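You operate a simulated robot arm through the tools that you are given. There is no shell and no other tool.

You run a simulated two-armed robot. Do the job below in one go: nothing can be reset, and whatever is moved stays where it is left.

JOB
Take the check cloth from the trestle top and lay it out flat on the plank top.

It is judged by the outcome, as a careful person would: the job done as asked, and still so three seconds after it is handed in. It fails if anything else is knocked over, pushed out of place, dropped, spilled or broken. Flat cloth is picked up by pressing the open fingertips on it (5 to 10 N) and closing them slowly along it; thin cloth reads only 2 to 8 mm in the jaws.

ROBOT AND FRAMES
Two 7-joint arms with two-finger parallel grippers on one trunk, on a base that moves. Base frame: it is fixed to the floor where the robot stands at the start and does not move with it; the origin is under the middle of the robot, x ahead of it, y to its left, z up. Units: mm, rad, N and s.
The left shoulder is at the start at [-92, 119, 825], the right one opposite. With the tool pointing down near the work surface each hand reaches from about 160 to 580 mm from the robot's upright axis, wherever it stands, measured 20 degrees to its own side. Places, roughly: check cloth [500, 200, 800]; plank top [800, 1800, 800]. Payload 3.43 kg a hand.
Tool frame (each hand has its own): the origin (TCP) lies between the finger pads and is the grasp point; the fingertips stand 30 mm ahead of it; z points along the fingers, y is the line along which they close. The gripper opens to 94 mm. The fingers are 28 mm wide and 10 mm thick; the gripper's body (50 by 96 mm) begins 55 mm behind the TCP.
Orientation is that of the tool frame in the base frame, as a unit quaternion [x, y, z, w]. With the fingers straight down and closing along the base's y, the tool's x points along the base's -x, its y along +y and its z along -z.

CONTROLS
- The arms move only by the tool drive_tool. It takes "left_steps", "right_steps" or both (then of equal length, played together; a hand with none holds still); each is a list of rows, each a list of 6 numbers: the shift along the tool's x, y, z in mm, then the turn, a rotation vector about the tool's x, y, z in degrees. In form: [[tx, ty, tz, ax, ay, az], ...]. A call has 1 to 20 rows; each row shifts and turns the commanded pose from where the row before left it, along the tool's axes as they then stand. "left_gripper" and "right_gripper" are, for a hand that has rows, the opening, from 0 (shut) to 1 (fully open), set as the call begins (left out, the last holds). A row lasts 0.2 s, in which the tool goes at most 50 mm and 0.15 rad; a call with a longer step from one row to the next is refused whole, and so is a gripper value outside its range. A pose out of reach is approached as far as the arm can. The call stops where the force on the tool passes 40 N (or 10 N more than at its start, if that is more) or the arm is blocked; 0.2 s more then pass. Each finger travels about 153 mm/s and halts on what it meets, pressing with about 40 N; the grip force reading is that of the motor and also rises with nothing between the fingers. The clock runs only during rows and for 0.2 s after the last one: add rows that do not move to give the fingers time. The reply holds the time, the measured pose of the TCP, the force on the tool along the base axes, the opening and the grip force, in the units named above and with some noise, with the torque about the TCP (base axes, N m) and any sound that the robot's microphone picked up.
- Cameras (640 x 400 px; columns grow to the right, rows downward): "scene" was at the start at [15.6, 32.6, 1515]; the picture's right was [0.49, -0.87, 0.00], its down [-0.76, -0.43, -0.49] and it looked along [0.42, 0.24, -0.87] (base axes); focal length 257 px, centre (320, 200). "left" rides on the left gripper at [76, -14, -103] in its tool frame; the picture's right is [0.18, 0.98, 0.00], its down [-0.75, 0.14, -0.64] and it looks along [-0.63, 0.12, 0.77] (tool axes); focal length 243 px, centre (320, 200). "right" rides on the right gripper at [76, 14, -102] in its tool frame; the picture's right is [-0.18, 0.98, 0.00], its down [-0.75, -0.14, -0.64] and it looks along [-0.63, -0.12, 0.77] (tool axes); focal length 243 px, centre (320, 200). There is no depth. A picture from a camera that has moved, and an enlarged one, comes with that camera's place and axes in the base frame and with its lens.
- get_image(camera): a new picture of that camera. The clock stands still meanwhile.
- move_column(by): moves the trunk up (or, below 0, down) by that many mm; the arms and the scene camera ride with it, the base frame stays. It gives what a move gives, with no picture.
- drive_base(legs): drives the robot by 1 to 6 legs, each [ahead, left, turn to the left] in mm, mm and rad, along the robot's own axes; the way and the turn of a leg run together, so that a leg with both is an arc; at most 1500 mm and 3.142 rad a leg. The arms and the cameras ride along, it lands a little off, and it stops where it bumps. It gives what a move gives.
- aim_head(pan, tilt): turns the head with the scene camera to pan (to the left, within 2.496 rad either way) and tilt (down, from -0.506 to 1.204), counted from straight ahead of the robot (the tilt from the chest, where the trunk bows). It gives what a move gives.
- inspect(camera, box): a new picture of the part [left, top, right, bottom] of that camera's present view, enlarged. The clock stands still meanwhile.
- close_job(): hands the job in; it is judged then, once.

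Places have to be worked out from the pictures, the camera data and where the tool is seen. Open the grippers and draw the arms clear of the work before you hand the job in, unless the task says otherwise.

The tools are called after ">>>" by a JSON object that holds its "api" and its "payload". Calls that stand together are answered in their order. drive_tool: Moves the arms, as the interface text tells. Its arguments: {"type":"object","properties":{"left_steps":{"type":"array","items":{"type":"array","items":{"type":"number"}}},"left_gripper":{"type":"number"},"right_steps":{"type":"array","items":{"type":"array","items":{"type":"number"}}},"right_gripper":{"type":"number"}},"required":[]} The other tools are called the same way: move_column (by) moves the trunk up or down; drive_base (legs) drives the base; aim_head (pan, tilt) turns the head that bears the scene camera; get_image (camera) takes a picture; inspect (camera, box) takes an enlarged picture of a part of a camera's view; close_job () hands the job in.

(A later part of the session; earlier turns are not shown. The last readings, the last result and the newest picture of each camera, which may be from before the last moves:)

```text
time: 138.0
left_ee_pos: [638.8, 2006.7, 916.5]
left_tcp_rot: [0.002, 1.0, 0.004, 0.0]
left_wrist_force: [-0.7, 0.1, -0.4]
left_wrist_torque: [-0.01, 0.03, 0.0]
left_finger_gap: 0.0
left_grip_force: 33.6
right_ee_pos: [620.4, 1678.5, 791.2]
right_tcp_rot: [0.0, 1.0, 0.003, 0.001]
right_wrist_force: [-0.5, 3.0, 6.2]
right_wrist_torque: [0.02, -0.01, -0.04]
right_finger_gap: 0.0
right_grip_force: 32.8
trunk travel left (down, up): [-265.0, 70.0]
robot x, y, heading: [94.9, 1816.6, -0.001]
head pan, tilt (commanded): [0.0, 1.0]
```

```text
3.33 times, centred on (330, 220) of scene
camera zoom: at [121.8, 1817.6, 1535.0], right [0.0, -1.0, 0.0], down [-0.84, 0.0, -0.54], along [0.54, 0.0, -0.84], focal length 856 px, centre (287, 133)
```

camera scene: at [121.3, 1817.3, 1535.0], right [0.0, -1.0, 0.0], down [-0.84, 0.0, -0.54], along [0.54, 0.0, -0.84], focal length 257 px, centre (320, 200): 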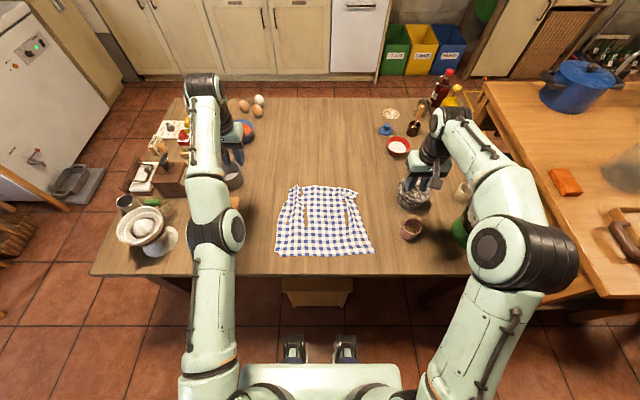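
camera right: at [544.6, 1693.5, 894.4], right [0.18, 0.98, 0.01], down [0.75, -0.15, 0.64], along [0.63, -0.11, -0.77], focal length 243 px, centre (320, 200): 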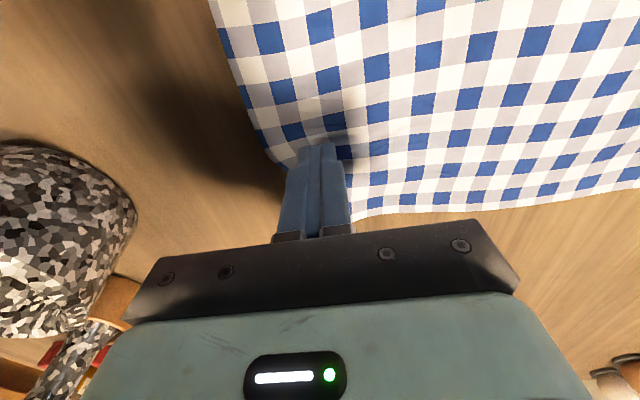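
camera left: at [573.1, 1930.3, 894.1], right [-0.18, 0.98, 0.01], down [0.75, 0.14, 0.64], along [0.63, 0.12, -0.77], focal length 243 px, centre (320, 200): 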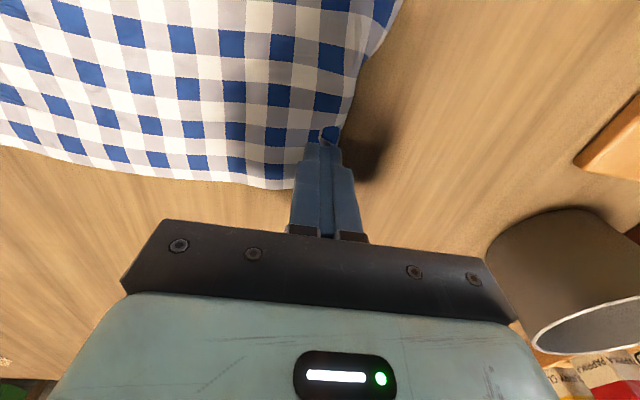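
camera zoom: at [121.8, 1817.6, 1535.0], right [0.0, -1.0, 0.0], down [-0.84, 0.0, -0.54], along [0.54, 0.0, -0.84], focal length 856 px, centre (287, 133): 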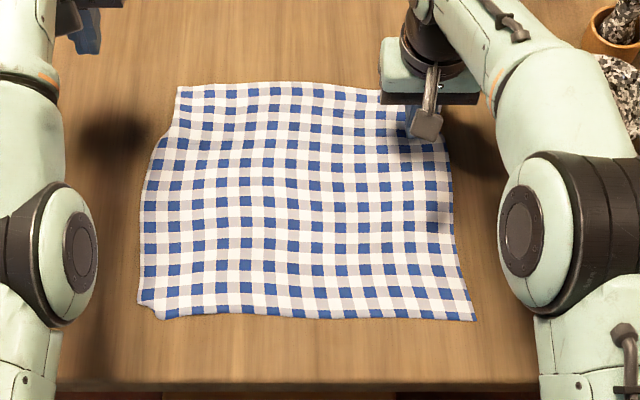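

The cloth now looks flat on the right too. I lift the right hand, withdraw, and inspect all corners.

>>> {"api": "drive_tool", "payload": {"right_steps": [[0, 0, -4, 0, 0, 0], [0, 0, -15, 0, 0, 0], [0, 0, -30, 0, 0, 0], [0, -20, -30, 0, 0, 0], [20, -30, -25, 0, 0, 0], [20, -35, 0, 0, 0, 0], [20, -35, 0, 0, 0, 0], [0, 0, 0, 0, 0, 0]]}}

>>> {"api": "inspect", "payload": {"camera": "scene", "box": [260, 170, 330, 260]}}

>>> {"api": "inspect", "payload": {"camera": "scene", "box": [315, 170, 385, 260]}}

>>> {"api": "get_image", "payload": {"camera": "scene"}}

```text
time: 139.8
left_ee_pos: [636.6, 2007.5, 914.8]
left_tcp_rot: [0.001, 1.0, 0.004, 0.0]
left_wrist_force: [0.6, -0.5, 0.2]
left_wrist_torque: [-0.02, 0.0, -0.03]
left_finger_gap: 0.0
left_grip_force: 32.7
right_ee_pos: [561.1, 1558.2, 893.0]
right_tcp_rot: [0.0, 1.0, 0.003, 0.0]
right_wrist_force: [-0.6, -0.7, 0.4]
right_wrist_torque: [0.01, 0.01, -0.01]
right_finger_gap: 0.0
right_grip_force: 32.9
trunk travel left (down, up): [-265.0, 70.0]
robot x, y, heading: [92.0, 1817.9, 0.001]
head pan, tilt (commanded): [0.0, 1.0]
```

```text
4.44 times, centred on (295, 215) of scene
camera zoom: at [122.7, 1817.6, 1535.0], right [0.0, -1.0, 0.0], down [-0.84, 0.0, -0.54], along [0.54, 0.0, -0.84], focal length 1141 px, centre (431, 133)
```

zoom: 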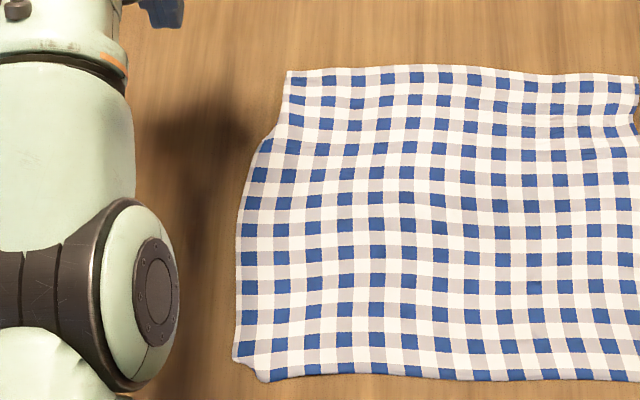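

```text
4.44 times, centred on (350, 215) of scene
camera zoom: at [122.7, 1817.6, 1535.0], right [0.0, -1.0, 0.0], down [-0.84, 0.0, -0.54], along [0.54, 0.0, -0.84], focal length 1141 px, centre (187, 133)
```

zoom: 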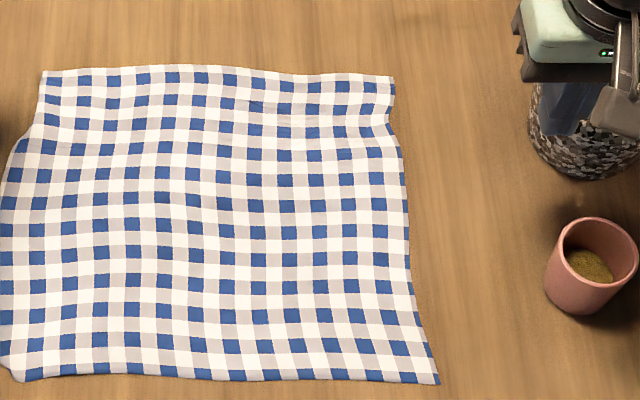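

```text
taken
camera scene: at [122.7, 1817.6, 1535.0], right [0.0, -1.0, 0.0], down [-0.84, 0.0, -0.54], along [0.54, 0.0, -0.84], focal length 257 px, centre (320, 200)
```

scene: 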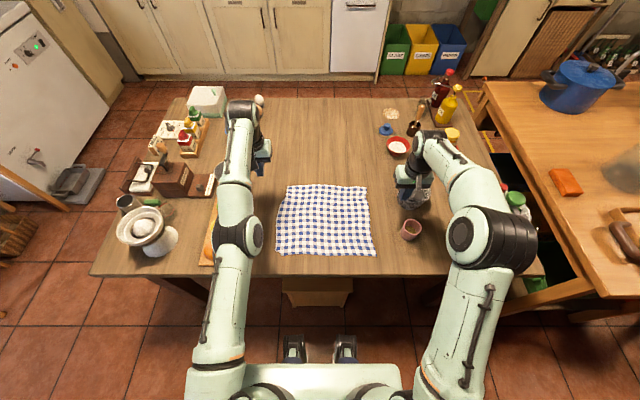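

The cloth lies nearly perfectly flat; only the near-left corner tip seems slightly tucked. I move the left hand back to view that corner closely.

>>> {"api": "drive_tool", "payload": {"left_steps": [[40, -5, -8, 0, 0, 0], [40, -5, -8, 0, 0, 0], [40, -5, -8, 0, 0, 0], [40, -5, 0, 0, 0, 0], [40, -5, 0, 0, 0, 0], [35, -5, 0, 0, 0, 0], [0, 0, 0, 0, 0, 0]]}}

>>> {"api": "get_image", "payload": {"camera": "left"}}

>>> {"api": "inspect", "payload": {"camera": "scene", "box": [260, 225, 330, 265]}}

```text
time: 141.4
left_ee_pos: [618.3, 1981.9, 986.8]
left_tcp_rot: [0.001, 1.0, 0.003, -0.001]
left_wrist_force: [0.2, 0.5, 0.1]
left_wrist_torque: [0.02, -0.04, 0.0]
left_finger_gap: 0.0
left_grip_force: 32.6
left hand out of reach, approached as far as the arm can: row 1, 2, 3, 4, 5, 6
right_ee_pos: [561.6, 1558.0, 891.9]
right_tcp_rot: [0.0, 1.0, 0.004, 0.001]
right_wrist_force: [-0.3, -0.8, 0.5]
right_wrist_torque: [-0.05, 0.02, 0.02]
right_finger_gap: 0.0
right_grip_force: 32.3
trunk travel left (down, up): [-265.0, 70.0]
robot x, y, heading: [91.6, 1816.4, -0.003]
head pan, tilt (commanded): [0.0, 1.0]
```

```text
taken
camera left: at [540.8, 1966.3, 1088.7], right [-0.18, 0.98, 0.01], down [0.75, 0.14, 0.64], along [0.63, 0.12, -0.77], focal length 243 px, centre (320, 200)
```

left: 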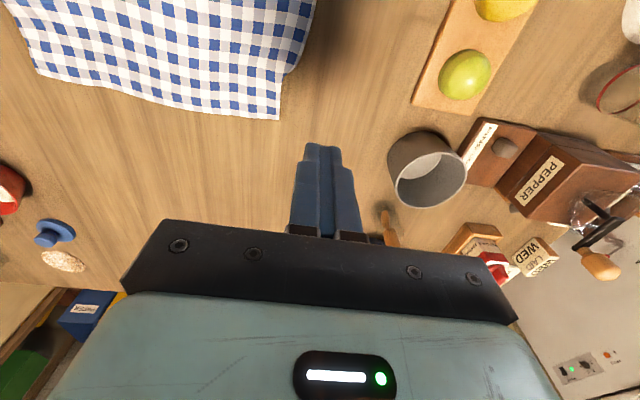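

```text
9.14 times, centred on (295, 245) of scene
camera zoom: at [122.4, 1817.3, 1535.0], right [0.0, -1.0, 0.0], down [-0.84, 0.0, -0.54], along [0.54, 0.0, -0.84], focal length 2348 px, centre (549, -211)
```

zoom: 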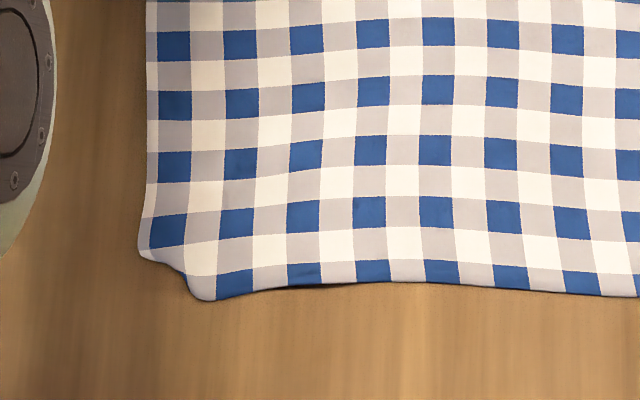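

The tucked corner is only about 10 mm. The left arm did not follow the retraction (near-straight posture), so I first move it inward a little and see how it responds.

>>> {"api": "drive_tool", "payload": {"left_steps": [[0, -15, 0, 0, 0, 0], [0, -15, 0, 0, 0, 0], [0, 0, 0, 0, 0, 0]]}}

>>> {"api": "get_image", "payload": {"camera": "scene"}}

```text
time: 142.2
left_ee_pos: [617.8, 1949.6, 987.6]
left_tcp_rot: [0.0, 1.0, 0.004, 0.0]
left_wrist_force: [-1.0, -0.3, -0.1]
left_wrist_torque: [0.0, 0.03, 0.01]
left_finger_gap: 0.3
left_grip_force: 32.9
right_ee_pos: [560.1, 1557.9, 892.2]
right_tcp_rot: [0.0, 1.0, 0.003, 0.001]
right_wrist_force: [0.5, -0.3, 0.5]
right_wrist_torque: [0.03, -0.02, 0.0]
right_finger_gap: 0.0
right_grip_force: 33.6
trunk travel left (down, up): [-265.0, 70.0]
robot x, y, heading: [94.7, 1817.4, 0.004]
head pan, tilt (commanded): [0.0, 1.0]
```

```text
taken
camera scene: at [122.4, 1817.3, 1535.0], right [0.0, -1.0, 0.0], down [-0.84, 0.0, -0.54], along [0.54, 0.0, -0.84], focal length 257 px, centre (320, 200)
```

scene: 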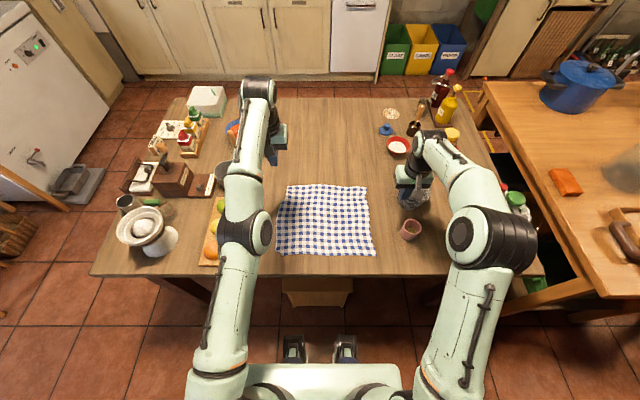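

The arm responds and the pose is consistent. It is nearly straight; I lower a bit to bend the elbow, then retract in small steps.

>>> {"api": "drive_tool", "payload": {"left_steps": [[0, 0, 15, 0, 0, 0], [0, 0, 15, 0, 0, 0], [0, 0, 15, 0, 0, 0], [5, 0, 10, 0, 0, 0], [10, 0, 5, 0, 0, 0], [10, 0, 0, 0, 0, 0]]}}

```text
time: 143.6
left_ee_pos: [631.1, 1949.0, 937.3]
left_tcp_rot: [0.001, 1.0, 0.004, -0.001]
left_wrist_force: [-0.5, 0.3, -0.1]
left_wrist_torque: [0.02, -0.04, -0.03]
left_finger_gap: 0.0
left_grip_force: 32.8
left hand out of reach, approached as far as the arm can: row 1, 2, 3, 4, 5, 6
right_ee_pos: [561.7, 1558.7, 891.9]
right_tcp_rot: [0.0, 1.0, 0.003, 0.0]
right_wrist_force: [0.5, 0.3, -0.1]
right_wrist_torque: [-0.02, -0.01, 0.03]
right_finger_gap: 0.0
right_grip_force: 32.5
trunk travel left (down, up): [-265.0, 70.0]
robot x, y, heading: [95.1, 1818.3, 0.002]
head pan, tilt (commanded): [0.0, 1.0]
```

The left arm is at its full extension, but that is fine for raising and drawing away with the base. Before that I check the far edge at high magnification for any hidden tucks.

>>> {"api": "inspect", "payload": {"camera": "scene", "box": [275, 178, 325, 210]}}

>>> {"api": "inspect", "payload": {"camera": "scene", "box": [325, 178, 375, 210]}}

>>> {"api": "inspect", "payload": {"camera": "scene", "box": [265, 180, 385, 262]}}

```text
12.50 times, centred on (300, 194) of scene
camera zoom: at [122.3, 1817.2, 1535.0], right [0.0, -1.0, 0.0], down [-0.84, 0.0, -0.54], along [0.54, 0.0, -0.84], focal length 3210 px, centre (570, 275)
```

zoom: 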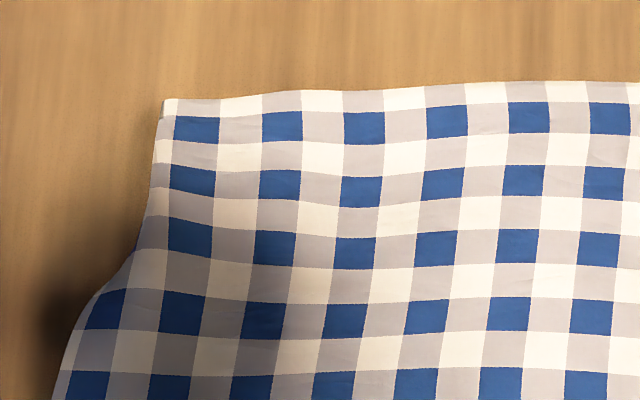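

```text
12.50 times, centred on (350, 194) of scene
camera zoom: at [122.3, 1817.2, 1535.0], right [0.0, -1.0, 0.0], down [-0.84, 0.0, -0.54], along [0.54, 0.0, -0.84], focal length 3210 px, centre (-55, 275)
```

zoom: 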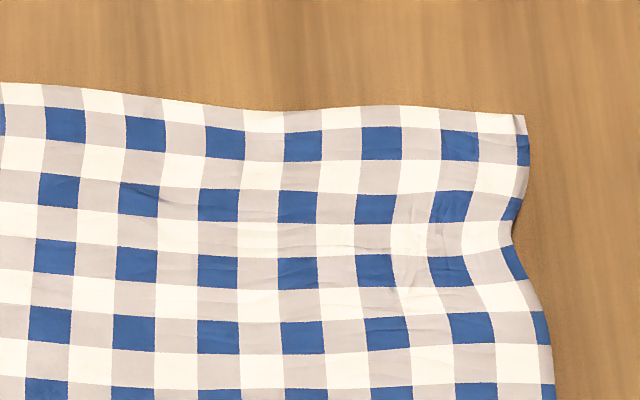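

```text
4.88 times, centred on (325, 221) of scene
camera zoom: at [122.3, 1817.2, 1535.0], right [0.0, -1.0, 0.0], down [-0.84, 0.0, -0.54], along [0.54, 0.0, -0.84], focal length 1252 px, centre (296, 98)
```

zoom: 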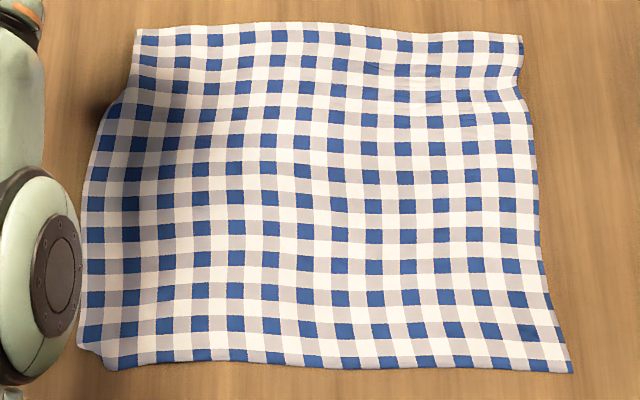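

The view shows the far-left edge strip (about 25×65 mm) is turned under, which I'd like to fix. First I free the left arm from its straight posture by tilting the tool and retracting.

>>> {"api": "drive_tool", "payload": {"left_steps": [[0, 0, 0, 0, -8, 0], [0, 0, 0, 0, -8, 0], [30, 0, 0, 0, 0, 0], [30, 0, 0, 0, 0, 0], [0, 0, 0, 0, 0, 0]]}}

```text
time: 144.8
left_ee_pos: [685.6, 1944.7, 953.5]
left_tcp_rot: [0.001, 0.99, 0.004, 0.14]
left_wrist_force: [0.0, -0.2, 0.3]
left_wrist_torque: [0.0, -0.02, 0.01]
left_finger_gap: 0.0
left_grip_force: 33.4
left hand out of reach, approached as far as the arm can: row 1, 2, 3, 4
right_ee_pos: [561.5, 1558.0, 892.7]
right_tcp_rot: [0.0, 1.0, 0.004, 0.0]
right_wrist_force: [-0.1, 0.2, -0.9]
right_wrist_torque: [-0.01, 0.0, 0.0]
right_finger_gap: 0.0
right_grip_force: 33.1
trunk travel left (down, up): [-265.0, 70.0]
robot x, y, heading: [93.4, 1817.2, -0.003]
head pan, tilt (commanded): [0.0, 1.0]
```

It tilts but stays stretched. I undo the tilt, then move well inward (−y), which should flex the elbow, and retract from there.

>>> {"api": "drive_tool", "payload": {"left_steps": [[0, 0, 0, 0, 8, 0], [0, 0, 0, 0, 8, 0], [0, -30, 0, 0, 0, 0], [0, -30, 0, 0, 0, 0], [0, -30, 0, 0, 0, 0], [0, -30, 0, 0, 0, 0], [20, -15, 0, 0, 0, 0], [30, -5, 0, 0, 0, 0], [30, 0, 0, 0, 0, 0]]}}

```text
time: 146.8
left_ee_pos: [532.4, 1817.1, 937.8]
left_tcp_rot: [0.0, 1.0, 0.002, 0.001]
left_wrist_force: [-0.6, -0.4, -0.3]
left_wrist_torque: [-0.02, -0.01, 0.02]
left_finger_gap: 0.0
left_grip_force: 32.9
left hand out of reach, approached as far as the arm can: row 1, 2, 4, 5, 6
right_ee_pos: [560.5, 1558.6, 892.2]
right_tcp_rot: [0.001, 1.0, 0.003, 0.001]
right_wrist_force: [0.0, 0.6, 0.0]
right_wrist_torque: [0.01, -0.02, -0.02]
right_finger_gap: 0.1
right_grip_force: 32.9
trunk travel left (down, up): [-265.0, 70.0]
robot x, y, heading: [91.1, 1816.5, 0.001]
head pan, tilt (commanded): [0.0, 1.0]
```

The left arm is free again. To fix the turned-under far-left strip I will pinch further inside, lift it so the strip drops open, and relay it. First I bring the base 18 mm closer for reach and raise the right hand out of the way.

>>> {"api": "drive_tool", "payload": {"right_steps": [[20, 0, -30, 0, 0, 0], [20, 0, -30, 0, 0, 0], [20, 0, -20, 0, 0, 0], [20, 0, 0, 0, 0, 0]]}}

>>> {"api": "drive_base", "payload": {"legs": [[18, 0, 0]]}}

>>> {"api": "get_image", "payload": {"camera": "scene"}}

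```text
time: 147.8
left_ee_pos: [534.4, 1816.1, 937.7]
left_tcp_rot: [0.001, 1.0, 0.002, 0.0]
left_wrist_force: [-0.5, -0.5, -0.5]
left_wrist_torque: [0.0, -0.02, 0.03]
left_finger_gap: 0.0
left_grip_force: 33.0
right_ee_pos: [479.1, 1558.1, 974.4]
right_tcp_rot: [0.0, 1.0, 0.002, 0.0]
right_wrist_force: [1.0, -0.1, 0.4]
right_wrist_torque: [-0.02, -0.01, -0.01]
right_finger_gap: 0.1
right_grip_force: 33.2
trunk travel left (down, up): [-265.0, 70.0]
robot x, y, heading: [92.7, 1817.4, -0.002]
head pan, tilt (commanded): [0.0, 1.0]
```

```text
time: 148.6
left_ee_pos: [539.8, 1817.6, 936.6]
left_tcp_rot: [0.001, 1.0, 0.004, 0.0]
left_wrist_force: [0.5, -0.2, 0.5]
left_wrist_torque: [-0.01, 0.01, -0.01]
left_finger_gap: 0.0
left_grip_force: 33.4
right_ee_pos: [486.3, 1558.1, 974.2]
right_tcp_rot: [0.0, 1.0, 0.002, 0.0]
right_wrist_force: [0.5, 0.1, 1.0]
right_wrist_torque: [0.01, -0.01, -0.01]
right_finger_gap: 0.0
right_grip_force: 33.2
trunk travel left (down, up): [-265.0, 70.0]
robot x, y, heading: [98.3, 1814.9, 0.001]
head pan, tilt (commanded): [0.0, 1.0]
stopped in leg 1: the robot was blocked; the commanded pose is now the measured one
```

```text
taken
camera scene: at [129.3, 1817.2, 1535.0], right [0.0, -1.0, 0.0], down [-0.84, 0.0, -0.54], along [0.54, 0.0, -0.84], focal length 257 px, centre (320, 200)
```

scene: 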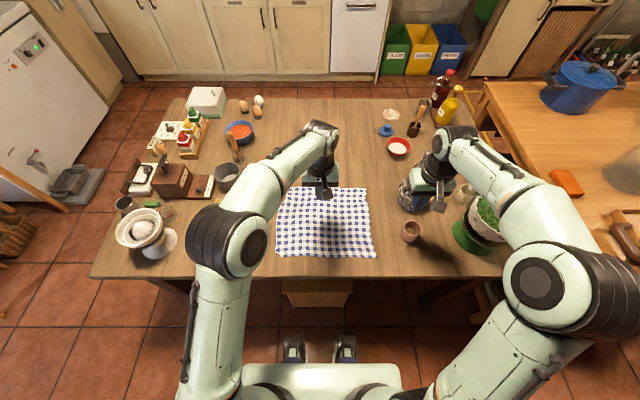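

The base is blocked after 6 mm, which is fine and nothing was disturbed. I move the left hand, opened to ~56 mm, low over the far-left area at about [645, 1893].

>>> {"api": "drive_tool", "payload": {"left_steps": [[0, 19, 20, 0, 0, 0], [0, 19, 20, 0, 0, 0], [0, 19, 20, 0, 0, 0], [0, 19, 15, 0, 0, 0], [-30, 0, 0, 0, 0, 0], [-30, 0, 0, 0, 0, 0], [-30, 0, 0, 0, 0, 0], [-15, 0, 0, 0, 0, 0], [0, 0, 0, 0, 0, 0]], "left_gripper": 0.6}}

>>> {"api": "get_image", "payload": {"camera": "left"}}

```text
time: 150.6
left_ee_pos: [644.3, 1892.6, 863.7]
left_tcp_rot: [0.002, 1.0, 0.003, 0.0]
left_wrist_force: [0.1, -0.5, 0.7]
left_wrist_torque: [0.0, 0.0, 0.01]
left_finger_gap: 56.5
left_grip_force: 0.1
right_ee_pos: [484.6, 1558.0, 975.0]
right_tcp_rot: [0.0, 1.0, 0.003, -0.001]
right_wrist_force: [-0.5, -0.1, 0.2]
right_wrist_torque: [0.0, 0.01, -0.01]
right_finger_gap: 0.0
right_grip_force: 33.0
trunk travel left (down, up): [-265.0, 70.0]
robot x, y, heading: [97.2, 1818.9, -0.0]
head pan, tilt (commanded): [0.0, 1.0]
```

```text
taken
camera left: at [567.0, 1877.6, 964.4], right [-0.18, 0.98, 0.01], down [0.75, 0.14, 0.64], along [0.63, 0.12, -0.77], focal length 243 px, centre (320, 200)
```

left: 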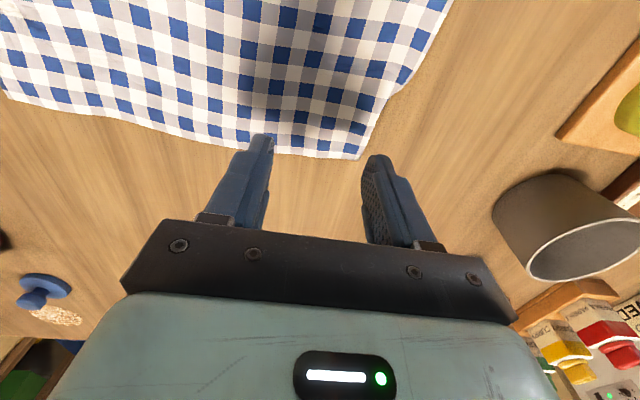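

I zoom on the far-left corner from this hand camera.

>>> {"api": "inspect", "payload": {"camera": "left", "box": [240, 30, 460, 170]}}

```text
2.86 times, centred on (350, 100) of left
camera zoom: at [567.0, 1877.6, 964.4], right [-0.18, 0.98, 0.01], down [0.75, 0.14, 0.64], along [0.63, 0.12, -0.77], focal length 693 px, centre (234, 486)
```

zoom: 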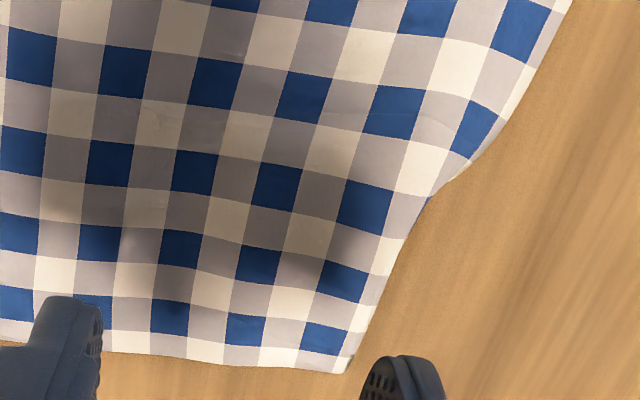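

The turned-under strip is ~18 mm wide and ~65 mm long. I go on with the pinch: descend to contact with the 56 mm opening here.

>>> {"api": "drive_tool", "payload": {"left_steps": [[0, 0, 20, 0, 0, 0], [0, 0, 20, 0, 0, 0], [0, 0, 20, 0, 0, 0], [0, 0, 7, 0, 0, 0], [0, 0, 2, 0, 0, 0], [0, 0, 1, 0, 0, 0], [0, 0, 0, 0, 0, 0]], "left_gripper": 0.65}}

```text
time: 152.2
left_ee_pos: [644.1, 1893.1, 792.8]
left_tcp_rot: [0.002, 1.0, 0.002, 0.0]
left_wrist_force: [0.0, 0.1, 0.7]
left_wrist_torque: [-0.02, -0.01, -0.02]
left_finger_gap: 61.1
left_grip_force: 0.1
right_ee_pos: [485.0, 1557.4, 975.9]
right_tcp_rot: [-0.001, 1.0, 0.003, -0.001]
right_wrist_force: [-0.1, 0.1, 0.9]
right_wrist_torque: [0.01, 0.0, 0.01]
right_finger_gap: 0.0
right_grip_force: 32.3
trunk travel left (down, up): [-265.0, 70.0]
robot x, y, heading: [100.7, 1815.4, 0.0]
head pan, tilt (commanded): [0.0, 1.0]
```

Just at contact. I press ~1.3 mm more for 5–8 N and close slowly.

>>> {"api": "drive_tool", "payload": {"left_steps": [[0, 0, 0.8, 0, 0, 0], [0, 0, 0.5, 0, 0, 0], [0, 0, 0, 0, 0, 0]], "left_gripper": 0.63}}

>>> {"api": "drive_tool", "payload": {"left_steps": [[0, 0, 0, 0, 0, 0]], "left_gripper": 0.6}}

>>> {"api": "drive_tool", "payload": {"left_steps": [[0, 0, 0, 0, 0, 0]], "left_gripper": 0.57}}

>>> {"api": "drive_tool", "payload": {"left_steps": [[0, 0, 0, 0, 0, 0]], "left_gripper": 0.54}}

>>> {"api": "inspect", "payload": {"camera": "left", "box": [160, 60, 480, 260]}}

```text
time: 153.0
left_ee_pos: [643.9, 1893.7, 792.4]
left_tcp_rot: [0.0, 1.0, 0.003, 0.001]
left_wrist_force: [0.6, 0.8, 2.7]
left_wrist_torque: [0.14, 0.0, -0.04]
left_finger_gap: 59.6
left_grip_force: 0.3
right_ee_pos: [485.5, 1557.1, 975.8]
right_tcp_rot: [0.0, 1.0, 0.002, 0.0]
right_wrist_force: [-0.2, 0.0, -0.6]
right_wrist_torque: [-0.01, 0.0, 0.0]
right_finger_gap: 0.4
right_grip_force: 33.2
trunk travel left (down, up): [-265.0, 70.0]
robot x, y, heading: [101.8, 1816.5, -0.002]
head pan, tilt (commanded): [0.0, 1.0]
```

```text
time: 153.4
left_ee_pos: [643.0, 1892.9, 793.1]
left_tcp_rot: [0.0, 1.0, 0.004, -0.001]
left_wrist_force: [0.4, 0.1, 3.5]
left_wrist_torque: [0.1, -0.01, -0.04]
left_finger_gap: 56.3
left_grip_force: 0.0
right_ee_pos: [485.0, 1557.6, 974.7]
right_tcp_rot: [0.0, 1.0, 0.003, 0.0]
right_wrist_force: [-1.0, -0.3, -0.3]
right_wrist_torque: [0.0, -0.04, 0.01]
right_finger_gap: 0.2
right_grip_force: 33.0
trunk travel left (down, up): [-265.0, 70.0]
robot x, y, heading: [101.3, 1815.1, -0.003]
head pan, tilt (commanded): [0.0, 1.0]
```

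```text
time: 153.8
left_ee_pos: [645.0, 1894.6, 792.0]
left_tcp_rot: [0.0, 1.0, 0.003, 0.0]
left_wrist_force: [0.6, -0.9, 4.2]
left_wrist_torque: [0.15, 0.0, 0.02]
left_finger_gap: 53.4
left_grip_force: 0.1
right_ee_pos: [484.2, 1557.2, 974.8]
right_tcp_rot: [0.0, 1.0, 0.003, 0.0]
right_wrist_force: [0.2, 0.7, 0.5]
right_wrist_torque: [-0.02, 0.01, 0.0]
right_finger_gap: 0.0
right_grip_force: 33.0
trunk travel left (down, up): [-265.0, 70.0]
robot x, y, heading: [98.4, 1814.2, -0.003]
head pan, tilt (commanded): [0.0, 1.0]
```

```text
time: 154.2
left_ee_pos: [644.1, 1893.6, 791.0]
left_tcp_rot: [0.001, 1.0, 0.003, 0.001]
left_wrist_force: [-0.4, -1.0, 3.3]
left_wrist_torque: [0.13, -0.02, 0.01]
left_finger_gap: 50.6
left_grip_force: 0.1
right_ee_pos: [484.8, 1557.8, 974.6]
right_tcp_rot: [0.0, 1.0, 0.003, 0.0]
right_wrist_force: [0.2, 0.0, -0.6]
right_wrist_torque: [0.01, 0.0, -0.03]
right_finger_gap: 0.2
right_grip_force: 32.4
trunk travel left (down, up): [-265.0, 70.0]
robot x, y, heading: [100.2, 1819.4, 0.001]
head pan, tilt (commanded): [0.0, 1.0]
```

```text
2.00 times, centred on (320, 160) of left
camera zoom: at [567.3, 1878.3, 893.8], right [-0.18, 0.98, 0.01], down [0.75, 0.14, 0.64], along [0.63, 0.12, -0.77], focal length 485 px, centre (320, 280)
```

zoom: 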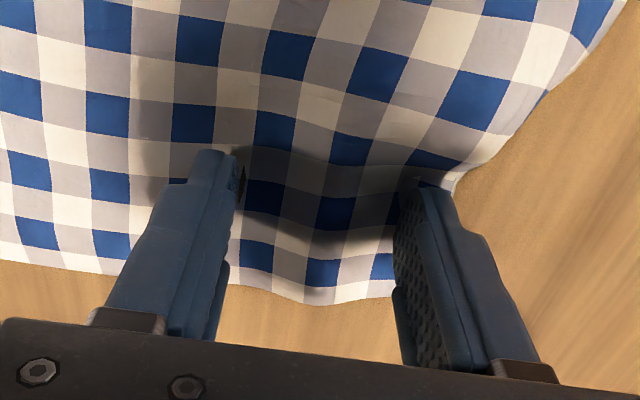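

A fold is forming again between the fingers. I press slightly more and continue closing.

>>> {"api": "drive_tool", "payload": {"left_steps": [[0, 0, 0.5, 0, 0, 0]], "left_gripper": 0.5}}

>>> {"api": "drive_tool", "payload": {"left_steps": [[0, 0, 0, 0, 0, 0]], "left_gripper": 0.46}}

>>> {"api": "drive_tool", "payload": {"left_steps": [[0, 0, 0, 0, 0, 0]], "left_gripper": 0.42}}

>>> {"api": "drive_tool", "payload": {"left_steps": [[0, 0, 0, 0, 0, 0]], "left_gripper": 0.38}}

>>> {"api": "drive_tool", "payload": {"left_steps": [[0, 0, 0, 0, 0, 0]], "left_gripper": 0.34}}

>>> {"api": "inspect", "payload": {"camera": "left", "box": [160, 60, 480, 260]}}

```text
time: 154.6
left_ee_pos: [645.2, 1894.9, 792.7]
left_tcp_rot: [0.0, 1.0, 0.003, 0.0]
left_wrist_force: [-0.8, -2.2, 7.7]
left_wrist_torque: [0.21, 0.02, 0.03]
left_finger_gap: 46.6
left_grip_force: 0.2
right_ee_pos: [485.2, 1557.1, 975.4]
right_tcp_rot: [0.0, 1.0, 0.003, 0.001]
right_wrist_force: [-1.1, -0.1, 0.3]
right_wrist_torque: [0.0, 0.0, 0.01]
right_finger_gap: 0.0
right_grip_force: 32.6
trunk travel left (down, up): [-265.0, 70.0]
robot x, y, heading: [99.8, 1816.9, 0.001]
head pan, tilt (commanded): [0.0, 1.0]
```

```text
time: 155.0
left_ee_pos: [645.3, 1893.2, 791.3]
left_tcp_rot: [0.002, 1.0, 0.003, 0.001]
left_wrist_force: [0.6, -1.3, 9.2]
left_wrist_torque: [0.19, 0.01, 0.02]
left_finger_gap: 43.2
left_grip_force: 0.1
right_ee_pos: [483.8, 1558.5, 976.1]
right_tcp_rot: [0.002, 1.0, 0.002, 0.001]
right_wrist_force: [0.1, 0.1, 0.1]
right_wrist_torque: [-0.03, 0.03, -0.02]
right_finger_gap: 0.0
right_grip_force: 33.2
trunk travel left (down, up): [-265.0, 70.0]
robot x, y, heading: [98.1, 1815.1, 0.0]
head pan, tilt (commanded): [0.0, 1.0]
```

```text
time: 155.4
left_ee_pos: [644.9, 1894.4, 791.4]
left_tcp_rot: [0.0, 1.0, 0.004, 0.0]
left_wrist_force: [-0.4, -0.6, 10.9]
left_wrist_torque: [0.16, 0.0, -0.01]
left_finger_gap: 38.7
left_grip_force: 0.1
right_ee_pos: [484.5, 1557.2, 975.0]
right_tcp_rot: [0.0, 1.0, 0.003, 0.001]
right_wrist_force: [0.9, 0.3, 0.0]
right_wrist_torque: [0.02, -0.03, 0.03]
right_finger_gap: 0.0
right_grip_force: 32.8
trunk travel left (down, up): [-265.0, 70.0]
robot x, y, heading: [99.8, 1817.9, 0.004]
head pan, tilt (commanded): [0.0, 1.0]
```

```text
time: 155.8
left_ee_pos: [644.0, 1893.9, 792.7]
left_tcp_rot: [0.001, 1.0, 0.004, 0.002]
left_wrist_force: [0.1, -1.4, 12.5]
left_wrist_torque: [0.18, -0.01, 0.0]
left_finger_gap: 34.8
left_grip_force: 0.1
right_ee_pos: [483.8, 1558.4, 975.6]
right_tcp_rot: [0.001, 1.0, 0.003, 0.0]
right_wrist_force: [0.2, 0.3, -0.1]
right_wrist_torque: [0.0, 0.03, 0.02]
right_finger_gap: 0.0
right_grip_force: 33.6
trunk travel left (down, up): [-265.0, 70.0]
robot x, y, heading: [100.5, 1817.2, 0.001]
head pan, tilt (commanded): [0.0, 1.0]
```

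```text
time: 156.2
left_ee_pos: [644.0, 1894.2, 791.6]
left_tcp_rot: [0.0, 1.0, 0.003, 0.002]
left_wrist_force: [0.6, -1.7, 13.2]
left_wrist_torque: [0.17, 0.01, 0.0]
left_finger_gap: 31.0
left_grip_force: 0.0
right_ee_pos: [484.2, 1557.8, 975.5]
right_tcp_rot: [0.0, 1.0, 0.002, 0.001]
right_wrist_force: [0.7, 0.6, 0.5]
right_wrist_torque: [0.01, 0.0, -0.01]
right_finger_gap: 0.0
right_grip_force: 32.9
trunk travel left (down, up): [-265.0, 70.0]
robot x, y, heading: [98.1, 1818.7, -0.001]
head pan, tilt (commanded): [0.0, 1.0]
```

```text
2.00 times, centred on (320, 160) of left
camera zoom: at [567.4, 1878.4, 893.5], right [-0.18, 0.98, 0.01], down [0.75, 0.14, 0.64], along [0.63, 0.12, -0.76], focal length 485 px, centre (320, 280)
```

zoom: 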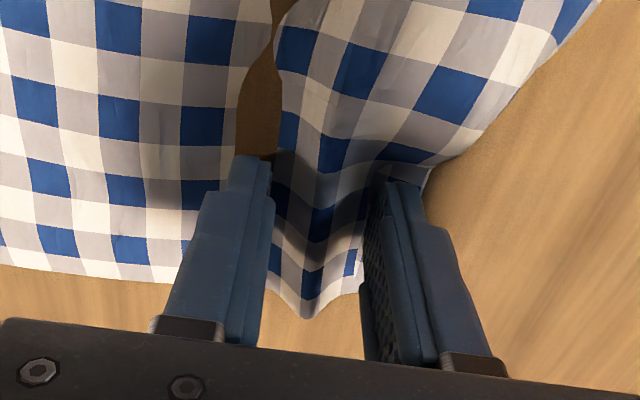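

A good standing fold. Force is 13 N, so I ease up as I finish closing.

>>> {"api": "drive_tool", "payload": {"left_steps": [[0, 0, -0.6, 0, 0, 0]], "left_gripper": 0.3}}

>>> {"api": "drive_tool", "payload": {"left_steps": [[0, 0, -0.3, 0, 0, 0]], "left_gripper": 0.26}}

>>> {"api": "drive_tool", "payload": {"left_steps": [[0, 0, -0.3, 0, 0, 0]], "left_gripper": 0.22}}

>>> {"api": "drive_tool", "payload": {"left_steps": [[0, 0, -0.3, 0, 0, 0]], "left_gripper": 0.18}}

>>> {"api": "inspect", "payload": {"camera": "left", "box": [160, 60, 480, 260]}}

```text
time: 156.6
left_ee_pos: [644.2, 1894.3, 792.3]
left_tcp_rot: [0.001, 1.0, 0.004, 0.0]
left_wrist_force: [1.0, -0.5, 10.6]
left_wrist_torque: [0.09, 0.01, 0.01]
left_finger_gap: 27.2
left_grip_force: 0.0
right_ee_pos: [484.1, 1557.4, 975.8]
right_tcp_rot: [0.0, 1.0, 0.003, 0.001]
right_wrist_force: [0.0, -0.2, -0.5]
right_wrist_torque: [0.0, -0.01, 0.0]
right_finger_gap: 0.0
right_grip_force: 33.1
trunk travel left (down, up): [-265.0, 70.0]
robot x, y, heading: [99.5, 1819.2, -0.0]
head pan, tilt (commanded): [0.0, 1.0]
```

```text
time: 157.0
left_ee_pos: [643.8, 1894.1, 792.1]
left_tcp_rot: [0.001, 1.0, 0.003, 0.001]
left_wrist_force: [0.4, -0.5, 9.3]
left_wrist_torque: [0.08, 0.02, 0.01]
left_finger_gap: 23.9
left_grip_force: 0.1
right_ee_pos: [484.5, 1559.2, 975.9]
right_tcp_rot: [0.0, 1.0, 0.002, 0.0]
right_wrist_force: [0.2, 0.6, 0.0]
right_wrist_torque: [0.0, 0.02, 0.0]
right_finger_gap: 0.0
right_grip_force: 33.3
trunk travel left (down, up): [-265.0, 70.0]
robot x, y, heading: [98.4, 1815.5, -0.003]
head pan, tilt (commanded): [0.0, 1.0]
```

```text
time: 157.4
left_ee_pos: [644.4, 1893.4, 792.4]
left_tcp_rot: [0.0, 1.0, 0.003, -0.002]
left_wrist_force: [-1.3, -0.6, 6.1]
left_wrist_torque: [0.04, 0.02, -0.01]
left_finger_gap: 20.3
left_grip_force: 0.1
right_ee_pos: [484.0, 1557.0, 974.6]
right_tcp_rot: [0.0, 1.0, 0.002, 0.001]
right_wrist_force: [-0.3, -0.1, 0.1]
right_wrist_torque: [-0.02, 0.01, -0.04]
right_finger_gap: 0.0
right_grip_force: 33.1
trunk travel left (down, up): [-265.0, 70.0]
robot x, y, heading: [99.0, 1815.3, -0.001]
head pan, tilt (commanded): [0.0, 1.0]
```

```text
time: 157.8
left_ee_pos: [643.6, 1893.2, 792.0]
left_tcp_rot: [0.002, 1.0, 0.003, 0.0]
left_wrist_force: [-0.4, -1.1, 3.2]
left_wrist_torque: [0.0, 0.01, 0.01]
left_finger_gap: 16.6
left_grip_force: 0.0
right_ee_pos: [485.0, 1557.8, 975.8]
right_tcp_rot: [0.0, 1.0, 0.003, 0.0]
right_wrist_force: [0.6, -0.4, 0.2]
right_wrist_torque: [-0.01, 0.0, -0.01]
right_finger_gap: 0.1
right_grip_force: 32.8
trunk travel left (down, up): [-265.0, 70.0]
robot x, y, heading: [96.4, 1816.6, -0.004]
head pan, tilt (commanded): [0.0, 1.0]
```

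```text
2.00 times, centred on (320, 160) of left
camera zoom: at [567.7, 1878.0, 894.1], right [-0.18, 0.98, 0.01], down [0.75, 0.14, 0.64], along [0.63, 0.12, -0.77], focal length 485 px, centre (320, 280)
```

zoom: 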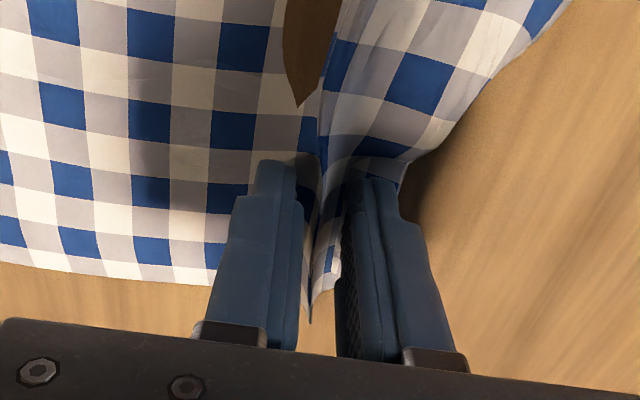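

The fold is between the pads. I close fully to pinch it.

>>> {"api": "drive_tool", "payload": {"left_steps": [[0, 0, 0, 0, 0, 0]], "left_gripper": 0.13}}

>>> {"api": "drive_tool", "payload": {"left_steps": [[0, 0, 0, 0, 0, 0]], "left_gripper": 0.09}}

>>> {"api": "drive_tool", "payload": {"left_steps": [[0, 0, 0, 0, 0, 0]], "left_gripper": 0.05}}

>>> {"api": "drive_tool", "payload": {"left_steps": [[0, 0, 0, 0, 0, 0], [0, 0, 0, 0, 0, 0]], "left_gripper": 0.0}}

>>> {"api": "inspect", "payload": {"camera": "left", "box": [160, 60, 480, 260]}}

```text
time: 158.2
left_ee_pos: [644.7, 1893.4, 791.8]
left_tcp_rot: [0.001, 1.0, 0.003, 0.0]
left_wrist_force: [-0.3, -0.1, 2.1]
left_wrist_torque: [0.02, 0.01, -0.03]
left_finger_gap: 12.2
left_grip_force: 0.1
right_ee_pos: [484.8, 1557.6, 974.9]
right_tcp_rot: [-0.001, 1.0, 0.003, 0.001]
right_wrist_force: [0.2, -0.6, -0.4]
right_wrist_torque: [0.04, -0.02, 0.0]
right_finger_gap: 0.0
right_grip_force: 33.3
trunk travel left (down, up): [-265.0, 70.0]
robot x, y, heading: [101.9, 1811.8, -0.0]
head pan, tilt (commanded): [0.0, 1.0]
```

```text
time: 158.6
left_ee_pos: [645.0, 1893.0, 791.9]
left_tcp_rot: [0.001, 1.0, 0.004, 0.0]
left_wrist_force: [0.0, -0.4, 1.3]
left_wrist_torque: [0.03, 0.0, 0.04]
left_finger_gap: 8.6
left_grip_force: 0.1
right_ee_pos: [484.6, 1558.8, 974.5]
right_tcp_rot: [0.0, 1.0, 0.002, 0.0]
right_wrist_force: [-0.6, -0.6, 0.4]
right_wrist_torque: [0.02, 0.01, -0.03]
right_finger_gap: 0.0
right_grip_force: 33.6
trunk travel left (down, up): [-265.0, 70.0]
robot x, y, heading: [100.5, 1817.1, 0.002]
head pan, tilt (commanded): [0.0, 1.0]
```

```text
time: 159.0
left_ee_pos: [644.3, 1893.2, 791.8]
left_tcp_rot: [0.001, 1.0, 0.004, 0.0]
left_wrist_force: [0.9, -0.7, 1.3]
left_wrist_torque: [-0.03, 0.02, -0.03]
left_finger_gap: 4.5
left_grip_force: 0.1
right_ee_pos: [485.1, 1557.8, 974.7]
right_tcp_rot: [0.001, 1.0, 0.003, 0.0]
right_wrist_force: [-0.2, -0.3, -0.5]
right_wrist_torque: [-0.01, 0.02, 0.01]
right_finger_gap: 0.0
right_grip_force: 33.0
trunk travel left (down, up): [-265.0, 70.0]
robot x, y, heading: [102.7, 1817.2, -0.003]
head pan, tilt (commanded): [0.0, 1.0]
```

```text
time: 159.6
left_ee_pos: [643.7, 1892.9, 793.2]
left_tcp_rot: [0.0, 1.0, 0.003, 0.001]
left_wrist_force: [-0.2, 0.9, 1.3]
left_wrist_torque: [0.04, -0.02, 0.0]
left_finger_gap: 2.5
left_grip_force: 37.2
right_ee_pos: [483.7, 1558.1, 974.3]
right_tcp_rot: [0.0, 1.0, 0.002, -0.001]
right_wrist_force: [1.0, 0.3, -0.3]
right_wrist_torque: [-0.03, -0.02, -0.04]
right_finger_gap: 0.0
right_grip_force: 33.0
trunk travel left (down, up): [-265.0, 70.0]
robot x, y, heading: [98.3, 1816.6, 0.002]
head pan, tilt (commanded): [0.0, 1.0]
```

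```text
2.00 times, centred on (320, 160) of left
camera zoom: at [568.0, 1878.2, 894.4], right [-0.18, 0.98, 0.01], down [0.75, 0.14, 0.64], along [0.63, 0.12, -0.77], focal length 485 px, centre (320, 280)
```

zoom: 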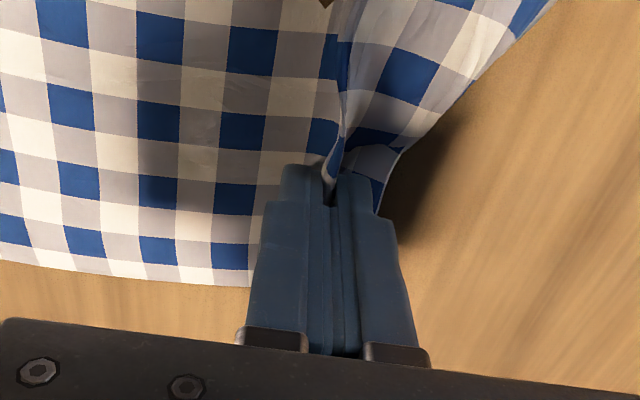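

Pinched (2.5 mm, 37 N). I lift ~85 mm while moving a little inward so the rest of the cloth isn't dragged, letting the strip drop open.

>>> {"api": "drive_tool", "payload": {"left_steps": [[1, -1, -6, 0, 0, 0], [3, -3, -8, 0, 0, 0], [4, -4, -10, 0, 0, 0], [4, -4, -10, 0, 0, 0], [4, -4, -10, 0, 0, 0], [4, -4, -10, 0, 0, 0], [4, -4, -10, 0, 0, 0], [4, -4, -10, 0, 0, 0], [4, -4, -10, 0, 0, 0], [0, 0, 0, 0, 0, 0]]}}

>>> {"api": "get_image", "payload": {"camera": "left"}}

>>> {"api": "inspect", "payload": {"camera": "scene", "box": [240, 160, 420, 280]}}

>>> {"api": "get_image", "payload": {"camera": "right"}}

```text
time: 161.8
left_ee_pos: [614.2, 1861.8, 875.8]
left_tcp_rot: [0.002, 1.0, 0.004, -0.001]
left_wrist_force: [0.5, 0.7, 0.0]
left_wrist_torque: [-0.02, 0.02, 0.0]
left_finger_gap: 2.2
left_grip_force: 37.0
right_ee_pos: [484.9, 1558.4, 974.2]
right_tcp_rot: [0.0, 1.0, 0.002, 0.0]
right_wrist_force: [0.5, -0.1, 1.0]
right_wrist_torque: [0.02, 0.01, 0.0]
right_finger_gap: 0.0
right_grip_force: 32.6
trunk travel left (down, up): [-265.0, 70.0]
robot x, y, heading: [102.7, 1816.5, -0.004]
head pan, tilt (commanded): [0.0, 1.0]
```

```text
taken
camera left: at [536.9, 1846.3, 977.6], right [-0.18, 0.98, 0.01], down [0.75, 0.14, 0.64], along [0.63, 0.12, -0.77], focal length 243 px, centre (320, 200)
```

left: 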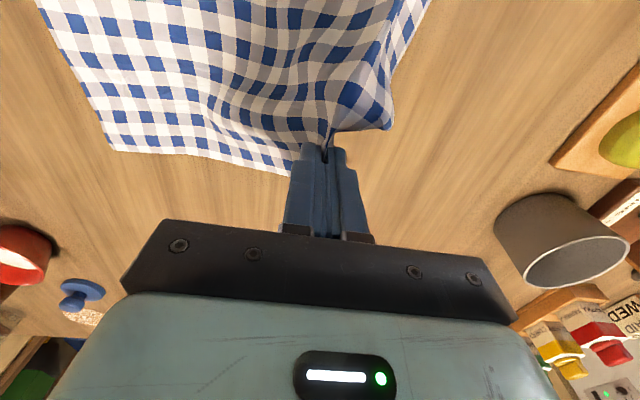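

```text
3.33 times, centred on (330, 220) of scene
camera zoom: at [128.0, 1817.2, 1535.0], right [0.0, -1.0, 0.0], down [-0.84, 0.0, -0.54], along [0.54, 0.0, -0.84], focal length 856 px, centre (287, 133)
```

zoom: 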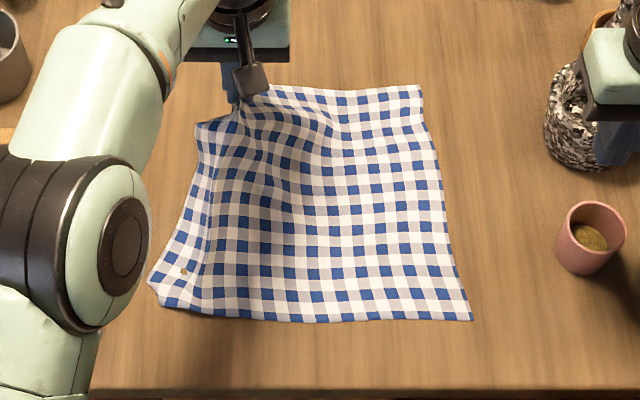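

```text
taken
camera right: at [409.9, 1573.1, 1077.8], right [0.18, 0.98, 0.01], down [0.75, -0.14, 0.64], along [0.63, -0.11, -0.77], focal length 243 px, centre (320, 200)
```

right: 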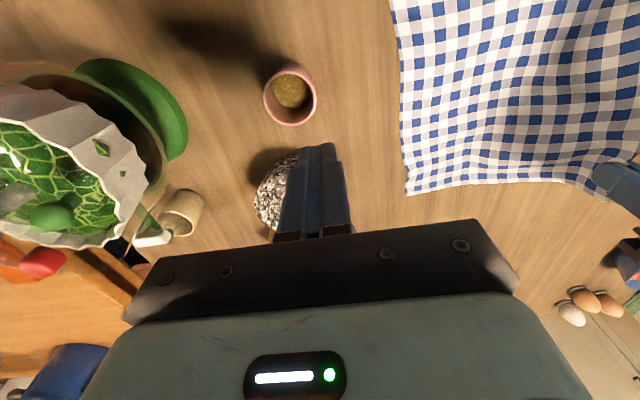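

The strip has dropped open at the corner. I now relay it: move outward and low so the hanging edge touches down outside first, then come inward while lowering.

>>> {"api": "drive_tool", "payload": {"left_steps": [[-4, 9, 5, 0, 0, 0], [-4, 9, 5, 0, 0, 0], [-5, 10, 7, 0, 0, 0], [-5, 10, 7, 0, 0, 0], [-4, 10, 7, 0, 0, 0], [-4, 10, 8, 0, 0, 0], [0, 0, 0, 0, 0, 0]]}}

>>> {"api": "get_image", "payload": {"camera": "left"}}

>>> {"api": "inspect", "payload": {"camera": "scene", "box": [240, 160, 420, 280]}}

```text
time: 163.4
left_ee_pos: [638.1, 1920.7, 837.3]
left_tcp_rot: [0.001, 1.0, 0.004, -0.001]
left_wrist_force: [-0.7, -0.1, 0.4]
left_wrist_torque: [0.01, 0.01, -0.04]
left_finger_gap: 2.3
left_grip_force: 37.0
right_ee_pos: [485.2, 1557.6, 975.0]
right_tcp_rot: [0.0, 1.0, 0.002, -0.001]
right_wrist_force: [0.2, 0.5, -0.1]
right_wrist_torque: [0.0, -0.05, 0.0]
right_finger_gap: 0.3
right_grip_force: 32.4
trunk travel left (down, up): [-265.0, 70.0]
robot x, y, heading: [100.9, 1818.0, 0.003]
head pan, tilt (commanded): [0.0, 1.0]
```

```text
taken
camera left: at [561.5, 1905.1, 938.9], right [-0.18, 0.98, 0.01], down [0.75, 0.14, 0.64], along [0.63, 0.12, -0.77], focal length 243 px, centre (320, 200)
```

left: 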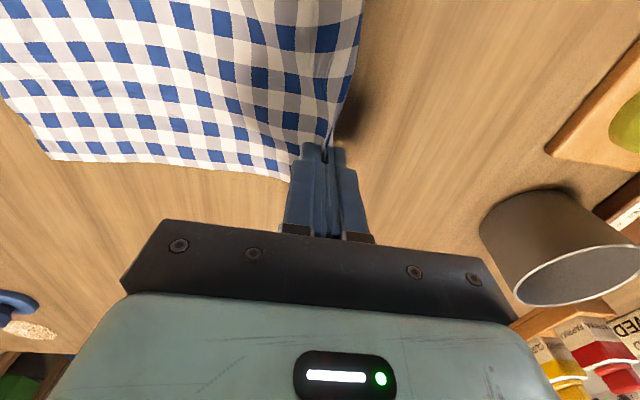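

```text
3.33 times, centred on (330, 220) of scene
camera zoom: at [127.8, 1817.0, 1535.0], right [0.0, -1.0, 0.0], down [-0.84, 0.0, -0.54], along [0.54, 0.0, -0.84], focal length 856 px, centre (287, 133)
```

zoom: 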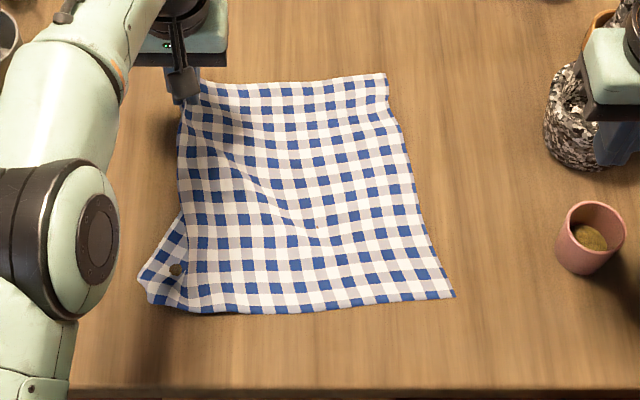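

The outward move dragged the whole cloth ~35 mm left, but that is harmless. Now I go down and inward so the strip is left lying outside the hand.

>>> {"api": "drive_tool", "payload": {"left_steps": [[0, 0, 8, 0, 0, 0], [0, -3, 5, 0, 0, 0], [0, -6, 5, 0, 0, 0], [0, -7, 5, 0, 0, 0], [0, -7, 5, 0, 0, 0], [0, -7, 5, 0, 0, 0], [0, 0, 0, 0, 0, 0]]}}

>>> {"api": "get_image", "payload": {"camera": "left"}}

>>> {"api": "inspect", "payload": {"camera": "scene", "box": [240, 160, 420, 280]}}

```text
time: 165.0
left_ee_pos: [638.4, 1888.4, 804.7]
left_tcp_rot: [0.001, 1.0, 0.004, 0.0]
left_wrist_force: [0.3, 0.6, -0.2]
left_wrist_torque: [0.0, -0.01, 0.01]
left_finger_gap: 2.1
left_grip_force: 37.0
right_ee_pos: [485.8, 1558.7, 974.7]
right_tcp_rot: [0.0, 1.0, 0.003, 0.0]
right_wrist_force: [-0.4, 0.0, 0.7]
right_wrist_torque: [-0.01, 0.02, 0.01]
right_finger_gap: 0.2
right_grip_force: 33.3
trunk travel left (down, up): [-265.0, 70.0]
robot x, y, heading: [101.8, 1816.1, -0.004]
head pan, tilt (commanded): [0.0, 1.0]
```

```text
taken
camera left: at [562.0, 1873.9, 906.4], right [-0.18, 0.98, 0.01], down [0.75, 0.14, 0.64], along [0.63, 0.12, -0.77], focal length 243 px, centre (320, 200)
```

left: 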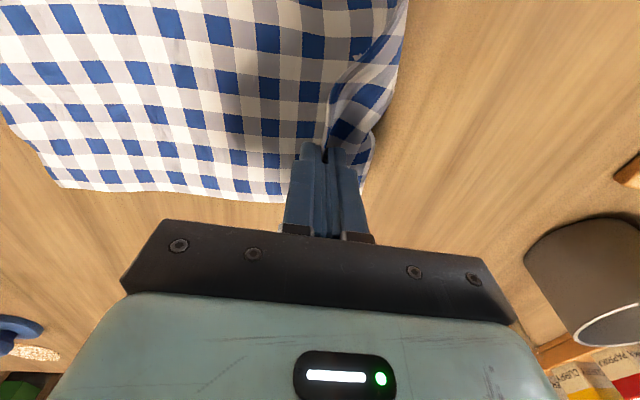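

```text
3.33 times, centred on (330, 220) of scene
camera zoom: at [127.9, 1817.2, 1535.0], right [0.0, -1.0, 0.0], down [-0.84, 0.0, -0.54], along [0.54, 0.0, -0.84], focal length 856 px, centre (287, 133)
```

zoom: 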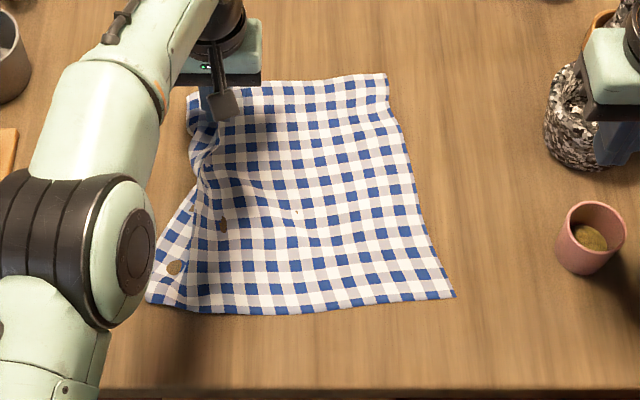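

The strip seems to lie outside the hand now. I zoom in to check before lowering further.

>>> {"api": "inspect", "payload": {"camera": "left", "box": [260, 40, 440, 200]}}

>>> {"api": "inspect", "payload": {"camera": "scene", "box": [275, 180, 325, 230]}}

```text
2.50 times, centred on (350, 120) of left
camera zoom: at [562.0, 1873.9, 906.4], right [-0.18, 0.98, 0.01], down [0.75, 0.14, 0.64], along [0.63, 0.12, -0.77], focal length 606 px, centre (245, 400)
```

zoom: 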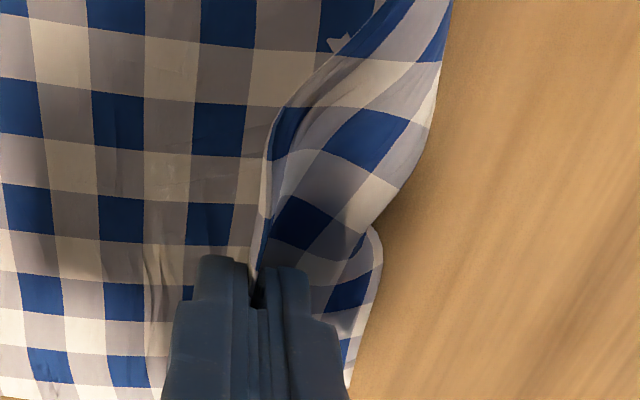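

```text
8.00 times, centred on (300, 205) of scene
camera zoom: at [127.9, 1817.2, 1535.0], right [0.0, -1.0, 0.0], down [-0.84, 0.0, -0.54], along [0.54, 0.0, -0.84], focal length 2054 px, centre (480, 160)
```

zoom: 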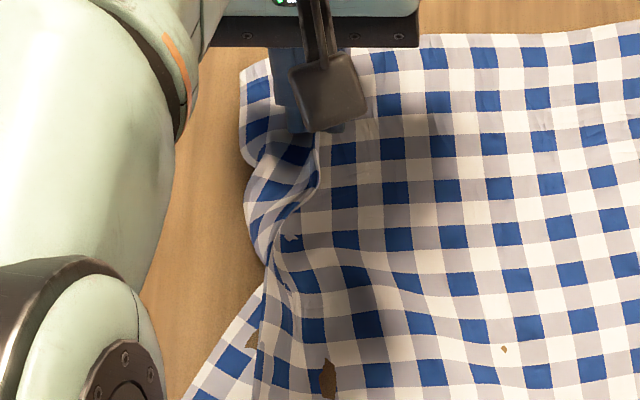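

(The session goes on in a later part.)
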